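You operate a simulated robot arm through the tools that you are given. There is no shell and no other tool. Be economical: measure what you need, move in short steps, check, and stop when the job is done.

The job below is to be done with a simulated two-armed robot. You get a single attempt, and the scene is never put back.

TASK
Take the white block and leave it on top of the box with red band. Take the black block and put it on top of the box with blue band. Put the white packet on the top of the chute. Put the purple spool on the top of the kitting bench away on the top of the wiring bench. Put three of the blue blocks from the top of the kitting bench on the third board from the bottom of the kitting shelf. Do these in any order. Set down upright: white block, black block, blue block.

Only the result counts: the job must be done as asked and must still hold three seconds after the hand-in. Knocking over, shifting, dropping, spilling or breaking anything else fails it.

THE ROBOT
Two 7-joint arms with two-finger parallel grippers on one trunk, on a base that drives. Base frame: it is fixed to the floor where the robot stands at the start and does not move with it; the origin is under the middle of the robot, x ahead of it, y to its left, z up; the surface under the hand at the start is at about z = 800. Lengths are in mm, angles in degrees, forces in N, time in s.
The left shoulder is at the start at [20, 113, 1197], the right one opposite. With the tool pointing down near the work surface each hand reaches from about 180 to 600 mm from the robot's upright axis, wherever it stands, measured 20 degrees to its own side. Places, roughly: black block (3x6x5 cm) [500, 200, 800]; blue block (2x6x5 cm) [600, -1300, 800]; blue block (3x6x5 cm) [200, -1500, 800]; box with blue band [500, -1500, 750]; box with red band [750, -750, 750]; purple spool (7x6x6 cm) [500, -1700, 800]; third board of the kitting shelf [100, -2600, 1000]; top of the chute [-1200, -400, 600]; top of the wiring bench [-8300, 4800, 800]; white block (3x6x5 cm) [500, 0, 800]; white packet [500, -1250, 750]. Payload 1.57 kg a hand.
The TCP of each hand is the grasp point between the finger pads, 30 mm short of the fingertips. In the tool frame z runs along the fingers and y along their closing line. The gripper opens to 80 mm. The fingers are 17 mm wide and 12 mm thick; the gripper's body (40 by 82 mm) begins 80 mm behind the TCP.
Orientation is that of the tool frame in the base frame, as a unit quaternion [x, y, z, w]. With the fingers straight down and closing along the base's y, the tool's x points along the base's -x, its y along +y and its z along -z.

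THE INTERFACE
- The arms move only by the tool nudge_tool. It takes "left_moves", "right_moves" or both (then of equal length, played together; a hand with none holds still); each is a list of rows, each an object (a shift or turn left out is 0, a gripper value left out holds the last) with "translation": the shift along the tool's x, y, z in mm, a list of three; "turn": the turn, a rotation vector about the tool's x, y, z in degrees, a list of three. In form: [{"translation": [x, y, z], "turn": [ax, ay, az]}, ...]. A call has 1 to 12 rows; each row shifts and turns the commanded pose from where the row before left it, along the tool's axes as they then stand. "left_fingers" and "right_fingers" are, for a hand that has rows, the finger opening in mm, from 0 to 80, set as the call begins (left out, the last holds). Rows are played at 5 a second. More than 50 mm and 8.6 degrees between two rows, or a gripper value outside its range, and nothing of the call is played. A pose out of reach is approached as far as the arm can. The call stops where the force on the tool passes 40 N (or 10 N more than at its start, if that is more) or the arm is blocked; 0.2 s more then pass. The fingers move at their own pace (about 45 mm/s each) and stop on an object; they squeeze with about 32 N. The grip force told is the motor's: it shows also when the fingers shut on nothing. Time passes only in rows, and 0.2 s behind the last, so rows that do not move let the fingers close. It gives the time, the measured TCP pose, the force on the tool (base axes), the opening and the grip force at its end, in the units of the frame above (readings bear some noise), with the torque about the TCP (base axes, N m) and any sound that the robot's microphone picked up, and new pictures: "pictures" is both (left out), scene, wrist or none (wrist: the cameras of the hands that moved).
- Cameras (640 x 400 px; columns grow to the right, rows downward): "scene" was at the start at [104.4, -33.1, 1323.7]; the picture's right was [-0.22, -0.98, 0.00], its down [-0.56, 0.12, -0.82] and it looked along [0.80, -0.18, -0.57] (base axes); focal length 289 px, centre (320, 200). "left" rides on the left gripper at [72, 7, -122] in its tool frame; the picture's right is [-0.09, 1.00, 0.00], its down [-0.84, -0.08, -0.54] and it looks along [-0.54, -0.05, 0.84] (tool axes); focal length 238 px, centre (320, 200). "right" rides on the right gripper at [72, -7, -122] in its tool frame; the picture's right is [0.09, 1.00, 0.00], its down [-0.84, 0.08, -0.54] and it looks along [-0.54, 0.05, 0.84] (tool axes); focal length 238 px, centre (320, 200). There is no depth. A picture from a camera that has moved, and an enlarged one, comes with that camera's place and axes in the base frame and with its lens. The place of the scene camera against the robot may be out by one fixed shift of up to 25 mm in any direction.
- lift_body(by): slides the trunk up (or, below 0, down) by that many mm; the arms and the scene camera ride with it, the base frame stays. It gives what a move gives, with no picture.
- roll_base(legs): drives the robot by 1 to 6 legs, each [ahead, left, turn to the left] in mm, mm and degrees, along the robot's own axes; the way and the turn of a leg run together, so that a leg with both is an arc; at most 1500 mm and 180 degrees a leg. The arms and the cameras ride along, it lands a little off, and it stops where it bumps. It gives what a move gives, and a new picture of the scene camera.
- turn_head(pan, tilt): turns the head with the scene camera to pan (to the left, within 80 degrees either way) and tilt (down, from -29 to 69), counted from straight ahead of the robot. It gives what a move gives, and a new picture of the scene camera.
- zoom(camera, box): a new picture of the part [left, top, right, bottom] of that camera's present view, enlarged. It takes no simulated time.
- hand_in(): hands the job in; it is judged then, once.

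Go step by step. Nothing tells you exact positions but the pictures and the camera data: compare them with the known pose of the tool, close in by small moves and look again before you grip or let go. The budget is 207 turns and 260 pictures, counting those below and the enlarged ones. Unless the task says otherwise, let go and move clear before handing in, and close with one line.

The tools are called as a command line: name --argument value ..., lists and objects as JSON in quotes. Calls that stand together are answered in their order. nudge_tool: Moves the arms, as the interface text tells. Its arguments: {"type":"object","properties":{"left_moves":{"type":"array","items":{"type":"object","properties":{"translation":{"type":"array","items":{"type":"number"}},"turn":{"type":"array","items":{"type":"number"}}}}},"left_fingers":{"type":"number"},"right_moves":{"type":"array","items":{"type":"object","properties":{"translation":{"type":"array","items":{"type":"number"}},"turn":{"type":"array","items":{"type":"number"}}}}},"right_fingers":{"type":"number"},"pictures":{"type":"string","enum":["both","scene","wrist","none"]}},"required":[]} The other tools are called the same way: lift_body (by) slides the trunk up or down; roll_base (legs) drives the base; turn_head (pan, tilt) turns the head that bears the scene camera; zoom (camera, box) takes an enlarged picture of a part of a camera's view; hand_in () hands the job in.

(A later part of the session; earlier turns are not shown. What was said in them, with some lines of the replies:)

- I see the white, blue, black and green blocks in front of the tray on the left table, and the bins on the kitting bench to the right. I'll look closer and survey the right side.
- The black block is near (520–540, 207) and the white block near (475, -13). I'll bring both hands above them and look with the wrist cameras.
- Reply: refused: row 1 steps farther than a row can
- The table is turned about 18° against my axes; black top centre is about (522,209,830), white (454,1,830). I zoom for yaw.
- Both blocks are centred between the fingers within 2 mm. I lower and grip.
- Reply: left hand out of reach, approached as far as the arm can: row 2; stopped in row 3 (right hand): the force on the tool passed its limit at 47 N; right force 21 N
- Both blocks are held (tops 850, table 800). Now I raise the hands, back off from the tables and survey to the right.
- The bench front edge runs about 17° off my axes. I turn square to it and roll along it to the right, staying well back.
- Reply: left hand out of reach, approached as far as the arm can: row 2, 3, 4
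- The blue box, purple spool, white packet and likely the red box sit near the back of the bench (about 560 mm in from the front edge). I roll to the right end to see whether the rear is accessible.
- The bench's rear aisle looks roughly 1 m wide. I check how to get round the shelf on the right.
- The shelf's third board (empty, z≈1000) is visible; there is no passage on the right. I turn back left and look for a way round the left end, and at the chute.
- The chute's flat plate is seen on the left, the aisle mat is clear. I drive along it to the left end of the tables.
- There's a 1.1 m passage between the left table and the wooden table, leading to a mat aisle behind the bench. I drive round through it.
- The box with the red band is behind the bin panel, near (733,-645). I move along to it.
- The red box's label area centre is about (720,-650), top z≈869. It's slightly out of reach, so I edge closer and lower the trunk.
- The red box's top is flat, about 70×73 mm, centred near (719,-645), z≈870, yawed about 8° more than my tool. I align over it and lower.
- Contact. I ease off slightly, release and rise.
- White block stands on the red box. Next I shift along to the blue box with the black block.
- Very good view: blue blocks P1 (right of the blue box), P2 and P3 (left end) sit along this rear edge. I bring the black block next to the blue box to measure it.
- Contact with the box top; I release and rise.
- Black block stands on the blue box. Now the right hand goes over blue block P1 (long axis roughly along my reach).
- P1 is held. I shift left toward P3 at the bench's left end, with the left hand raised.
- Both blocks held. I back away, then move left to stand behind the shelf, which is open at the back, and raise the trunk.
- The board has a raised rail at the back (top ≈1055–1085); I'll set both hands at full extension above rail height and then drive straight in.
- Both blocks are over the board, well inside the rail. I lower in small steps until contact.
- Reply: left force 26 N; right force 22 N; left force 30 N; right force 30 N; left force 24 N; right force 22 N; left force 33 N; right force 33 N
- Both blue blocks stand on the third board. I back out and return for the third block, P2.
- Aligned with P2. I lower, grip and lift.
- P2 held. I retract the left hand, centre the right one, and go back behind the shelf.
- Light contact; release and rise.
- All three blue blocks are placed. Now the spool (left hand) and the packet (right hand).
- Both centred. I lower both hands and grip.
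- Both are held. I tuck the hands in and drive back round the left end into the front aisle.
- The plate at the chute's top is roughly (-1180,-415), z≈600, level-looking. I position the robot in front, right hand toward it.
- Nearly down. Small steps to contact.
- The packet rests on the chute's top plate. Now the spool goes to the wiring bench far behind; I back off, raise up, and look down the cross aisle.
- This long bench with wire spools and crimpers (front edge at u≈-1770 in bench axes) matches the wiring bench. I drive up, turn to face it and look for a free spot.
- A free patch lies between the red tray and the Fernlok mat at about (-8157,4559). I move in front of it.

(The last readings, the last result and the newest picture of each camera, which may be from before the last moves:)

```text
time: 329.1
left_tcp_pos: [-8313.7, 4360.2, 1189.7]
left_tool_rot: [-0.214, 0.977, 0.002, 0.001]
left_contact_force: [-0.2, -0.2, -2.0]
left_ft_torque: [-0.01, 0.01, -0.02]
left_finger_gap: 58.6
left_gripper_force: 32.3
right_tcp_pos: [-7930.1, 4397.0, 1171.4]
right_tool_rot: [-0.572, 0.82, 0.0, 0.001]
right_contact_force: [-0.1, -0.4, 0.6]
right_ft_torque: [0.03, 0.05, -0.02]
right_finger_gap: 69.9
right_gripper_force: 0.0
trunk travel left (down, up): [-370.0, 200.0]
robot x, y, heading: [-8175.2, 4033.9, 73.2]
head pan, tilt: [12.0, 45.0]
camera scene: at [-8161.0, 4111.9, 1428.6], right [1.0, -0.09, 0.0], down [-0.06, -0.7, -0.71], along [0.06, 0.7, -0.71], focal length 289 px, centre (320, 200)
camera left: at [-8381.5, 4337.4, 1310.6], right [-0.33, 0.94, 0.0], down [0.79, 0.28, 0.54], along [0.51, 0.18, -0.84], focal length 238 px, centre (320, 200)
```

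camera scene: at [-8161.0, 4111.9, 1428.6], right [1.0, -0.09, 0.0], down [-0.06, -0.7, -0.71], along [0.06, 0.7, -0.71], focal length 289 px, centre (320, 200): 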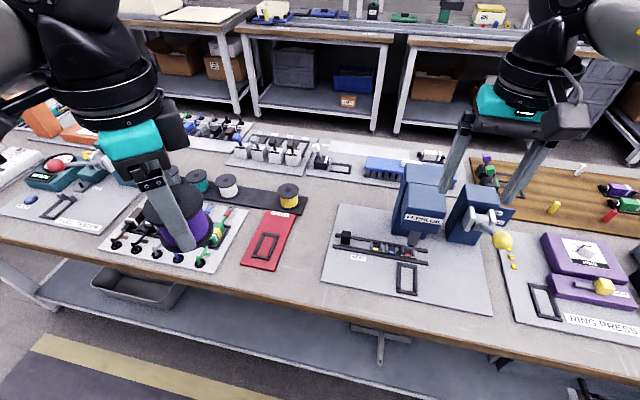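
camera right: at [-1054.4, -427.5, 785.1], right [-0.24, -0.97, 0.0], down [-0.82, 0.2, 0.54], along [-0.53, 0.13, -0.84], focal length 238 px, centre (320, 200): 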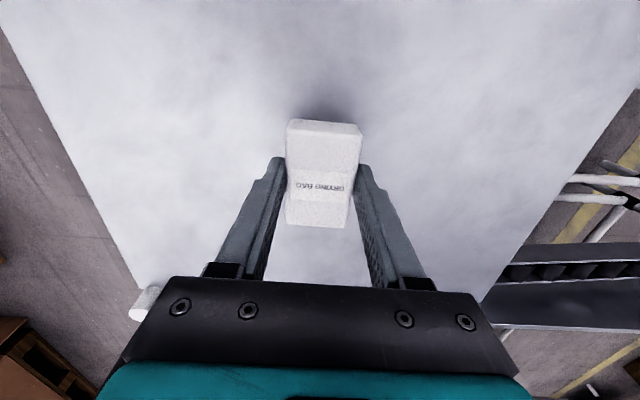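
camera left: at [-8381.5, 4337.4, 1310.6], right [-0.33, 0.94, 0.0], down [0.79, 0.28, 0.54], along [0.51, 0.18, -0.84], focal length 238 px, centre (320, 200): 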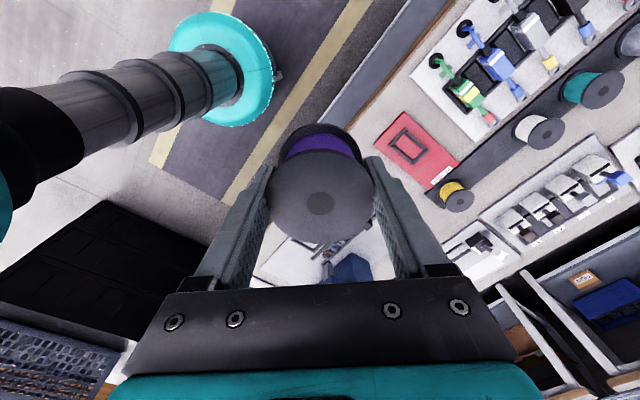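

roll_base --legs '[[20, 0, 0]]'

nudge_tool --left_moves '[{"translation": [-38.8, 20.5, 0]}, {"translation": [-38.8, 20.5, 0]}, {"translation": [-38.8, 20.5, 0]}, {"translation": [-38.8, 20.5, 0]}, {"translation": [-38.8, 20.5, 0]}, {"translation": [-38.8, 20.5, 0]}, {}]' --right_moves '[{"translation": [35, -10, -10]}, {"translation": [35, -10, -10]}, {"translation": [35, -10, -10]}, {}, {}, {}, {}]' --pictures "none"

lift_body --by -200

turn_head --pan 15 --tilt 45

```text
time: 329.9
left_tcp_pos: [-8306.9, 4381.0, 1190.0]
left_tool_rot: [-0.215, 0.977, 0.001, 0.0]
left_contact_force: [0.3, 0.7, -2.2]
left_ft_torque: [-0.03, 0.06, 0.02]
left_finger_gap: 58.0
left_gripper_force: 31.3
right_tcp_pos: [-7923.6, 4416.3, 1170.9]
right_tool_rot: [-0.572, 0.82, 0.0, 0.001]
right_contact_force: [0.0, 0.0, 0.2]
right_ft_torque: [-0.02, -0.01, 0.0]
right_finger_gap: 70.0
right_gripper_force: 0.0
trunk travel left (down, up): [-370.0, 200.0]
robot x, y, heading: [-8174.6, 4057.9, 72.9]
head pan, tilt: [12.0, 45.0]
camera scene: at [-8154.8, 4132.1, 1428.5], right [1.0, -0.09, 0.0], down [-0.06, -0.71, -0.71], along [0.06, 0.7, -0.71], focal length 289 px, centre (320, 200)
```

scene: 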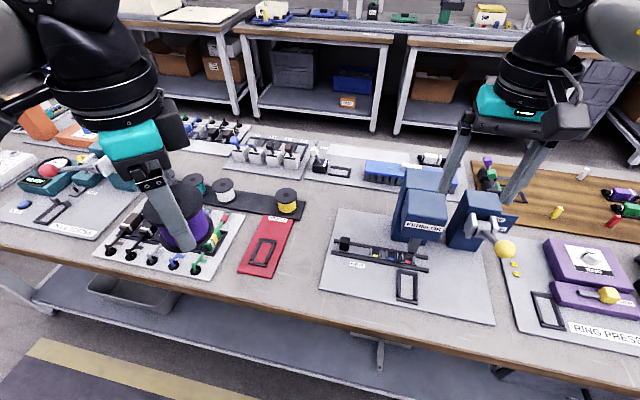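

```text
time: 331.5
left_tcp_pos: [-8219.3, 4495.1, 1190.3]
left_tool_rot: [-0.215, 0.977, 0.002, 0.0]
left_contact_force: [-0.3, -0.8, -3.0]
left_ft_torque: [0.0, 0.01, -0.03]
left_finger_gap: 58.4
left_gripper_force: 32.4
left hand out of reach, approached as far as the arm can: row 4, 5, 6
right_tcp_pos: [-7931.4, 4306.5, 1201.7]
right_tool_rot: [-0.572, 0.82, 0.0, 0.001]
right_contact_force: [-0.3, 0.2, -0.2]
right_ft_torque: [0.01, 0.03, 0.01]
right_finger_gap: 70.2
right_gripper_force: 0.0
trunk travel left (down, up): [-370.0, 200.0]
robot x, y, heading: [-8173.5, 4052.1, 72.8]
head pan, tilt: [12.0, 45.0]
```

```text
time: 333.7
left_tcp_pos: [-8219.1, 4494.0, 990.1]
left_tool_rot: [-0.214, 0.977, 0.003, 0.0]
left_contact_force: [-0.3, 1.1, -2.2]
left_ft_torque: [0.03, 0.0, 0.0]
left_finger_gap: 58.8
left_gripper_force: 32.2
right_tcp_pos: [-7931.7, 4306.2, 1001.9]
right_tool_rot: [-0.572, 0.82, 0.0, 0.0]
right_contact_force: [0.5, -0.7, 0.2]
right_ft_torque: [0.03, 0.02, -0.01]
right_finger_gap: 70.2
right_gripper_force: 0.0
trunk travel left (down, up): [-170.0, 400.0]
robot x, y, heading: [-8173.3, 4053.3, 72.7]
head pan, tilt: [12.0, 45.0]
```

```text
time: 334.3
left_tcp_pos: [-8220.8, 4493.6, 989.6]
left_tool_rot: [-0.214, 0.977, 0.002, 0.0]
left_contact_force: [1.2, 0.2, -2.6]
left_ft_torque: [0.0, -0.02, -0.02]
left_finger_gap: 58.6
left_gripper_force: 32.4
right_tcp_pos: [-7932.6, 4306.3, 1002.5]
right_tool_rot: [-0.572, 0.82, 0.0, 0.001]
right_contact_force: [-0.1, -0.2, 0.3]
right_ft_torque: [0.01, 0.03, 0.02]
right_finger_gap: 70.1
right_gripper_force: 0.1
trunk travel left (down, up): [-170.0, 400.0]
robot x, y, heading: [-8171.0, 4055.6, 73.0]
head pan, tilt: [15.0, 45.0]
camera scene: at [-8159.3, 4131.1, 1228.6], right [1.0, -0.04, 0.0], down [-0.03, -0.71, -0.71], along [0.03, 0.71, -0.71], focal length 289 px, centre (320, 200)
```

scene: 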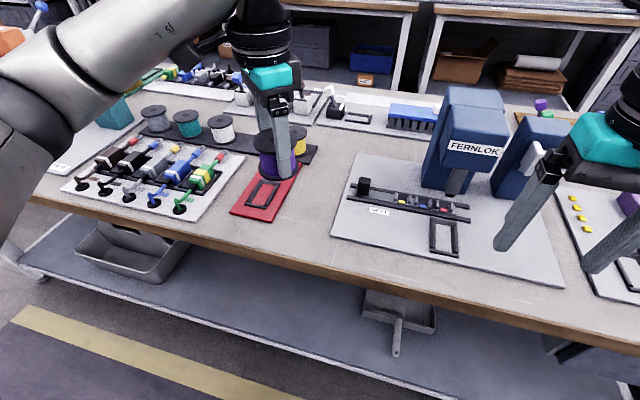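

nudge_tool --left_moves '[{"translation": [-26, 14, 0]}, {"translation": [-26, 14, 0]}, {"translation": [-26, 14, 0]}, {"translation": [-26, 13.5, 0]}, {}]' --pictures "both"

```text
time: 335.5
left_tcp_pos: [-8218.6, 4494.3, 989.3]
left_tool_rot: [-0.215, 0.977, 0.002, 0.0]
left_contact_force: [0.1, -0.6, -1.8]
left_ft_torque: [0.0, 0.03, 0.01]
left_finger_gap: 58.3
left_gripper_force: 31.8
left hand out of reach, approached as far as the arm can: row 1, 2, 3, 4
right_tcp_pos: [-7932.1, 4306.9, 1003.1]
right_tool_rot: [-0.572, 0.82, 0.0, 0.0]
right_contact_force: [-0.3, -0.1, 0.4]
right_ft_torque: [0.02, -0.01, 0.04]
right_finger_gap: 70.0
right_gripper_force: 0.0
trunk travel left (down, up): [-170.0, 400.0]
robot x, y, heading: [-8173.5, 4053.7, 73.0]
head pan, tilt: [15.0, 45.0]
camera scene: at [-8159.4, 4131.1, 1228.6], right [1.0, -0.04, 0.0], down [-0.03, -0.71, -0.71], along [0.03, 0.71, -0.71], focal length 289 px, centre (320, 200)
camera left: at [-8288.6, 4470.0, 1110.7], right [-0.33, 0.94, 0.0], down [0.79, 0.28, 0.54], along [0.51, 0.18, -0.84], focal length 238 px, centre (320, 200)
```

scene: 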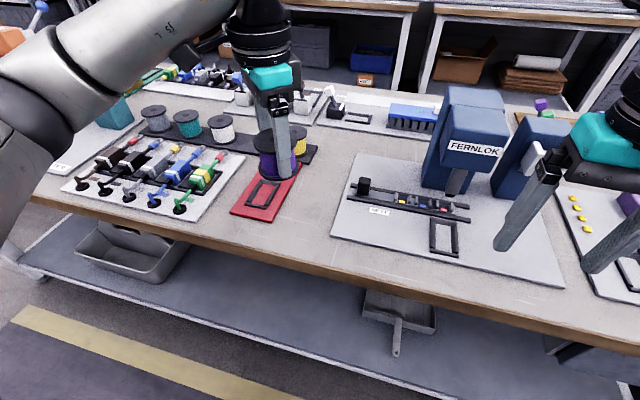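
left: 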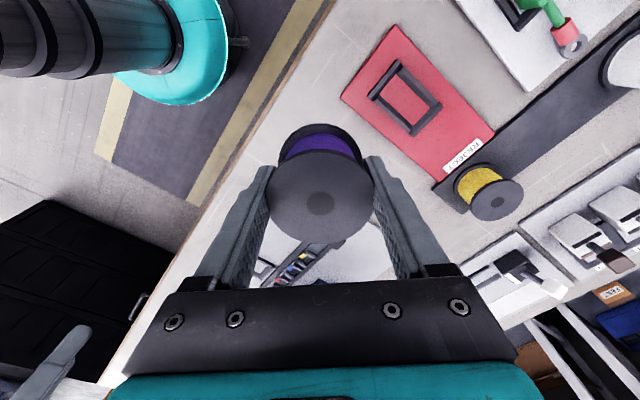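

The turned wrist limits reach; the gap (~130 mm) is wide enough without it, so I turn the tool back and move over the spot.

nudge_tool --left_moves '[{"turn": [0, 0, -8]}, {"turn": [0, 0, -8]}, {"turn": [0, 0, -8]}, {"turn": [0, 0, -8]}, {"turn": [0, 0, -8]}, {"turn": [0, 0, -8]}, {"translation": [-32, -17, 0]}, {"translation": [-32, -17, 0]}, {"translation": [-34, 0, 0]}, {}]' --pictures "both"

```text
time: 337.7
left_tcp_pos: [-8157.7, 4578.1, 989.0]
left_tool_rot: [-0.593, 0.805, 0.002, 0.001]
left_contact_force: [0.7, -0.5, -2.4]
left_ft_torque: [-0.01, -0.01, 0.0]
left_finger_gap: 58.5
left_gripper_force: 32.3
right_tcp_pos: [-7932.8, 4306.7, 1001.6]
right_tool_rot: [-0.572, 0.82, 0.0, 0.001]
right_contact_force: [0.0, 1.2, 0.7]
right_ft_torque: [0.04, 0.02, -0.04]
right_finger_gap: 69.9
right_gripper_force: 0.1
trunk travel left (down, up): [-170.0, 400.0]
robot x, y, heading: [-8174.5, 4057.9, 72.8]
head pan, tilt: [15.0, 45.0]
camera scene: at [-8159.4, 4131.1, 1228.5], right [1.0, -0.04, 0.0], down [-0.03, -0.71, -0.71], along [0.03, 0.71, -0.71], focal length 289 px, centre (320, 200)
camera left: at [-8185.5, 4510.9, 1110.6], right [-0.92, 0.38, 0.0], down [0.32, 0.77, 0.55], along [0.21, 0.5, -0.84], focal length 238 px, centre (320, 200)
```

scene: 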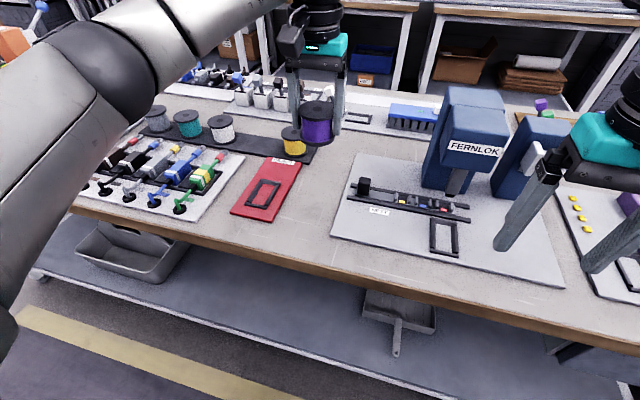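
left: 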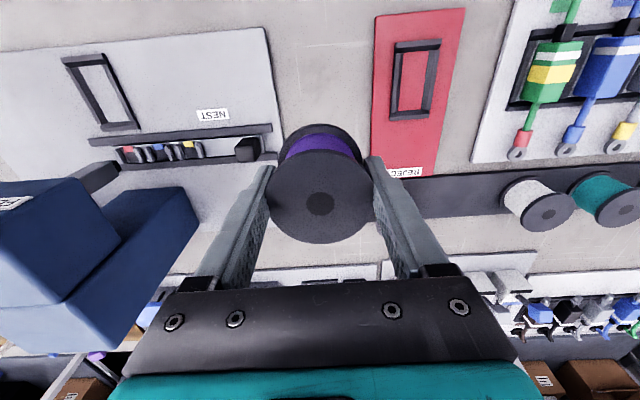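

The landing point is centred between the mat and the red tray. I lower.

nudge_tool --left_moves '[{"translation": [0, 0, 40]}, {"translation": [0, 0, 40]}, {"translation": [0, 0, 40]}, {"translation": [0, 0, 14]}, {}]' --pictures "both"

```text
time: 338.9
left_tcp_pos: [-8158.4, 4577.3, 854.8]
left_tool_rot: [-0.593, 0.805, 0.001, 0.0]
left_contact_force: [-1.0, 0.4, -2.6]
left_ft_torque: [0.01, -0.03, 0.0]
left_finger_gap: 58.6
left_gripper_force: 31.8
right_tcp_pos: [-7931.8, 4306.2, 1001.5]
right_tool_rot: [-0.573, 0.82, 0.0, 0.0]
right_contact_force: [0.4, -0.6, 0.8]
right_ft_torque: [-0.01, -0.01, 0.03]
right_finger_gap: 69.8
right_gripper_force: 0.1
trunk travel left (down, up): [-170.0, 400.0]
robot x, y, heading: [-8172.4, 4053.8, 72.9]
head pan, tilt: [15.0, 45.0]
camera scene: at [-8159.3, 4131.1, 1228.6], right [1.0, -0.04, 0.0], down [-0.03, -0.71, -0.71], along [0.03, 0.71, -0.71], focal length 289 px, centre (320, 200)
camera left: at [-8186.1, 4510.9, 976.8], right [-0.92, 0.38, 0.0], down [0.32, 0.77, 0.55], along [0.21, 0.5, -0.84], focal length 238 px, centre (320, 200)
```

scene: 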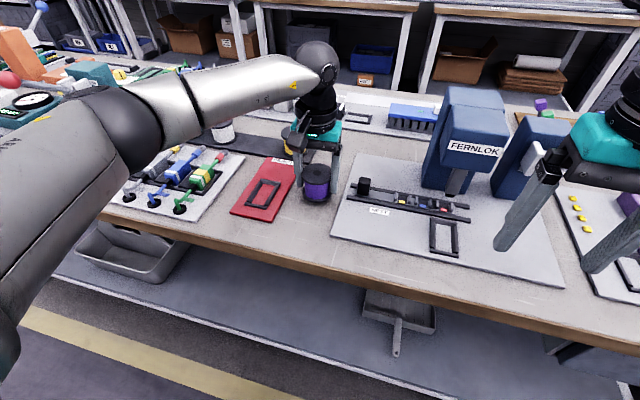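
left: 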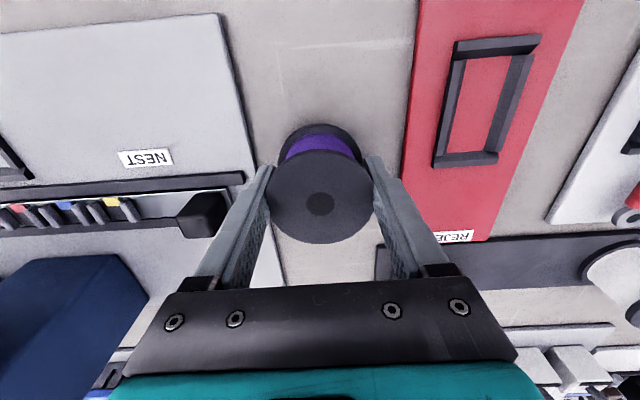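

nudge_tool --left_moves '[{"translation": [0, 3, 8]}, {"translation": [0, 0, 3]}, {}]' --pictures "none"

```text
time: 339.7
left_tcp_pos: [-8161.3, 4578.9, 844.1]
left_tool_rot: [-0.594, 0.804, 0.002, 0.001]
left_contact_force: [0.1, -0.8, -2.2]
left_ft_torque: [0.04, 0.02, 0.03]
left_finger_gap: 58.7
left_gripper_force: 32.4
right_tcp_pos: [-7932.3, 4306.3, 1002.2]
right_tool_rot: [-0.572, 0.821, 0.0, 0.001]
right_contact_force: [-0.8, 0.3, -0.2]
right_ft_torque: [0.0, 0.03, 0.03]
right_finger_gap: 70.2
right_gripper_force: 0.0
trunk travel left (down, up): [-170.0, 400.0]
robot x, y, heading: [-8172.3, 4050.3, 72.7]
head pan, tilt: [15.0, 45.0]
```

nudge_tool --left_moves '[{"translation": [0, 0, 2]}, {"translation": [0, 0, 1.5]}, {}]' --pictures "none"

```text
time: 340.5
left_tcp_pos: [-8161.0, 4577.9, 841.3]
left_tool_rot: [-0.594, 0.804, 0.002, 0.001]
left_contact_force: [-0.7, -1.2, 0.2]
left_ft_torque: [0.03, 0.02, 0.02]
left_finger_gap: 58.5
left_gripper_force: 31.9
right_tcp_pos: [-7931.7, 4306.3, 1002.0]
right_tool_rot: [-0.573, 0.82, 0.001, 0.001]
right_contact_force: [-0.1, 0.6, -0.3]
right_ft_torque: [-0.02, 0.02, 0.02]
right_finger_gap: 70.0
right_gripper_force: 0.0
trunk travel left (down, up): [-170.0, 400.0]
robot x, y, heading: [-8173.6, 4054.8, 72.7]
head pan, tilt: [15.0, 45.0]
```

nudge_tool --left_moves '[{"translation": [0, 0, 1]}, {}]' --pictures "none"

nudge_tool --left_moves '[{}, {}, {}]' --left_fingers 74 --pictures "none"

nudge_tool --left_moves '[{"translation": [0, 0, -20]}, {"translation": [0, 0, -40]}, {"translation": [0, 0, -45]}, {"translation": [0, 0, -45]}, {}]' --pictures "both"

```text
time: 341.1
left_tcp_pos: [-8162.2, 4578.5, 841.9]
left_tool_rot: [-0.593, 0.805, 0.003, 0.001]
left_contact_force: [-2.3, 0.1, 6.7]
left_ft_torque: [-0.19, 0.18, -0.05]
left_finger_gap: 58.4
left_gripper_force: 32.0
right_tcp_pos: [-7931.9, 4305.0, 1002.0]
right_tool_rot: [-0.571, 0.821, 0.001, 0.001]
right_contact_force: [-0.4, -0.6, -0.2]
right_ft_torque: [-0.04, 0.0, -0.04]
right_finger_gap: 70.0
right_gripper_force: 0.0
trunk travel left (down, up): [-170.0, 400.0]
robot x, y, heading: [-8176.7, 4053.6, 73.1]
head pan, tilt: [15.0, 45.0]
```

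```text
time: 341.9
left_tcp_pos: [-8162.0, 4578.7, 840.9]
left_tool_rot: [-0.593, 0.805, 0.002, 0.001]
left_contact_force: [0.5, 0.2, 0.4]
left_ft_torque: [0.01, -0.01, -0.02]
left_finger_gap: 73.7
left_gripper_force: 0.0
right_tcp_pos: [-7931.1, 4305.8, 1002.0]
right_tool_rot: [-0.573, 0.82, 0.0, 0.001]
right_contact_force: [-0.7, -0.4, 0.1]
right_ft_torque: [-0.01, -0.02, 0.0]
right_finger_gap: 70.0
right_gripper_force: 0.0
trunk travel left (down, up): [-170.0, 400.0]
robot x, y, heading: [-8171.9, 4056.5, 72.6]
head pan, tilt: [15.0, 45.0]
```

```text
time: 343.1
left_tcp_pos: [-8160.9, 4578.3, 992.4]
left_tool_rot: [-0.593, 0.805, 0.002, 0.001]
left_contact_force: [-1.0, 0.1, -0.2]
left_ft_torque: [0.01, -0.02, 0.03]
left_finger_gap: 74.0
left_gripper_force: 0.0
right_tcp_pos: [-7933.6, 4306.6, 1002.4]
right_tool_rot: [-0.572, 0.82, 0.0, 0.001]
right_contact_force: [-0.2, 0.4, -0.5]
right_ft_torque: [-0.02, 0.01, 0.01]
right_finger_gap: 70.0
right_gripper_force: 0.0
trunk travel left (down, up): [-170.0, 400.0]
robot x, y, heading: [-8174.2, 4056.2, 73.0]
head pan, tilt: [15.0, 45.0]
camera scene: at [-8159.4, 4131.0, 1228.5], right [1.0, -0.04, 0.0], down [-0.03, -0.71, -0.71], along [0.03, 0.71, -0.71], focal length 289 px, centre (320, 200)
camera left: at [-8188.8, 4511.3, 1112.8], right [-0.92, 0.38, 0.0], down [0.32, 0.77, 0.54], along [0.21, 0.5, -0.84], focal length 238 px, centre (320, 200)
```

scene: 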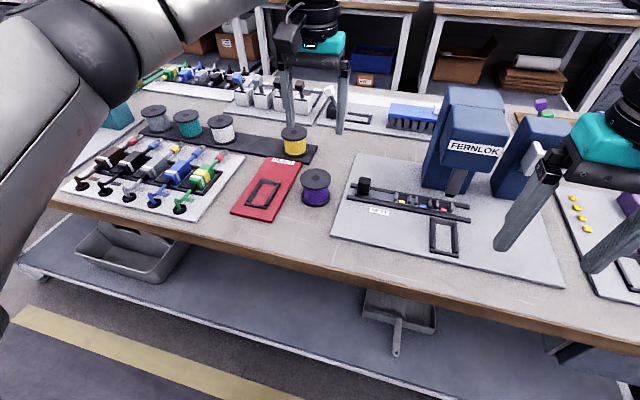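
left: 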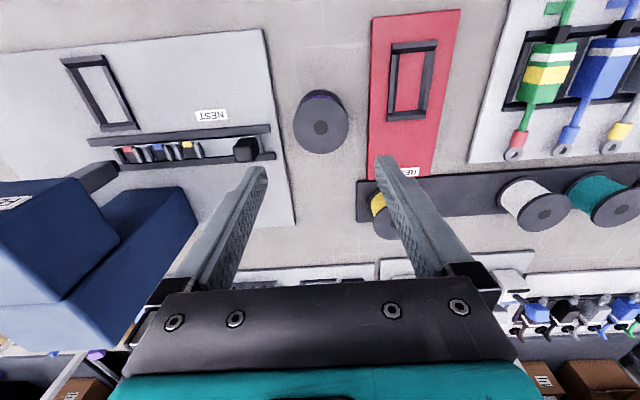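

The spool stands on the wiring bench. I back clear and hand in.

roll_base --legs '[[-350, 0, 0]]'

hand_in

```text
time: 345.4
left_tcp_pos: [-8263.4, 4244.3, 991.7]
left_tool_rot: [-0.593, 0.805, 0.002, 0.001]
left_contact_force: [0.3, -1.1, -0.3]
left_ft_torque: [0.02, -0.01, 0.0]
left_finger_gap: 74.2
left_gripper_force: 0.0
right_tcp_pos: [-8035.1, 3973.5, 1003.0]
right_tool_rot: [-0.572, 0.82, 0.001, 0.0]
right_contact_force: [0.4, 0.4, -0.1]
right_ft_torque: [0.0, 0.01, 0.01]
right_finger_gap: 70.3
right_gripper_force: 0.1
trunk travel left (down, up): [-170.0, 400.0]
robot x, y, heading: [-8277.1, 3721.7, 72.7]
head pan, tilt: [15.0, 45.0]
camera scene: at [-8262.1, 3796.5, 1228.6], right [1.0, -0.04, 0.0], down [-0.03, -0.71, -0.71], along [0.03, 0.71, -0.71], focal length 289 px, centre (320, 200)
```

scene: 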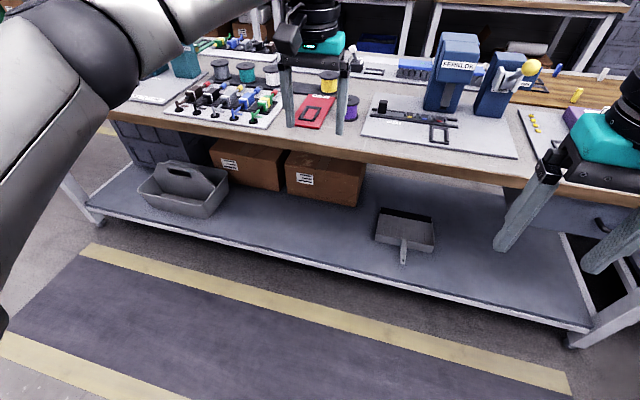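

```text
The job is handed in.
```

I handed the job in with all five placements made: the white block is on the red box, the black block on the blue box, the packet on the chute, three blue blocks on the shelf's third board, and the spool on the bench I took for the wiring bench from its given position and the wire tools on it.
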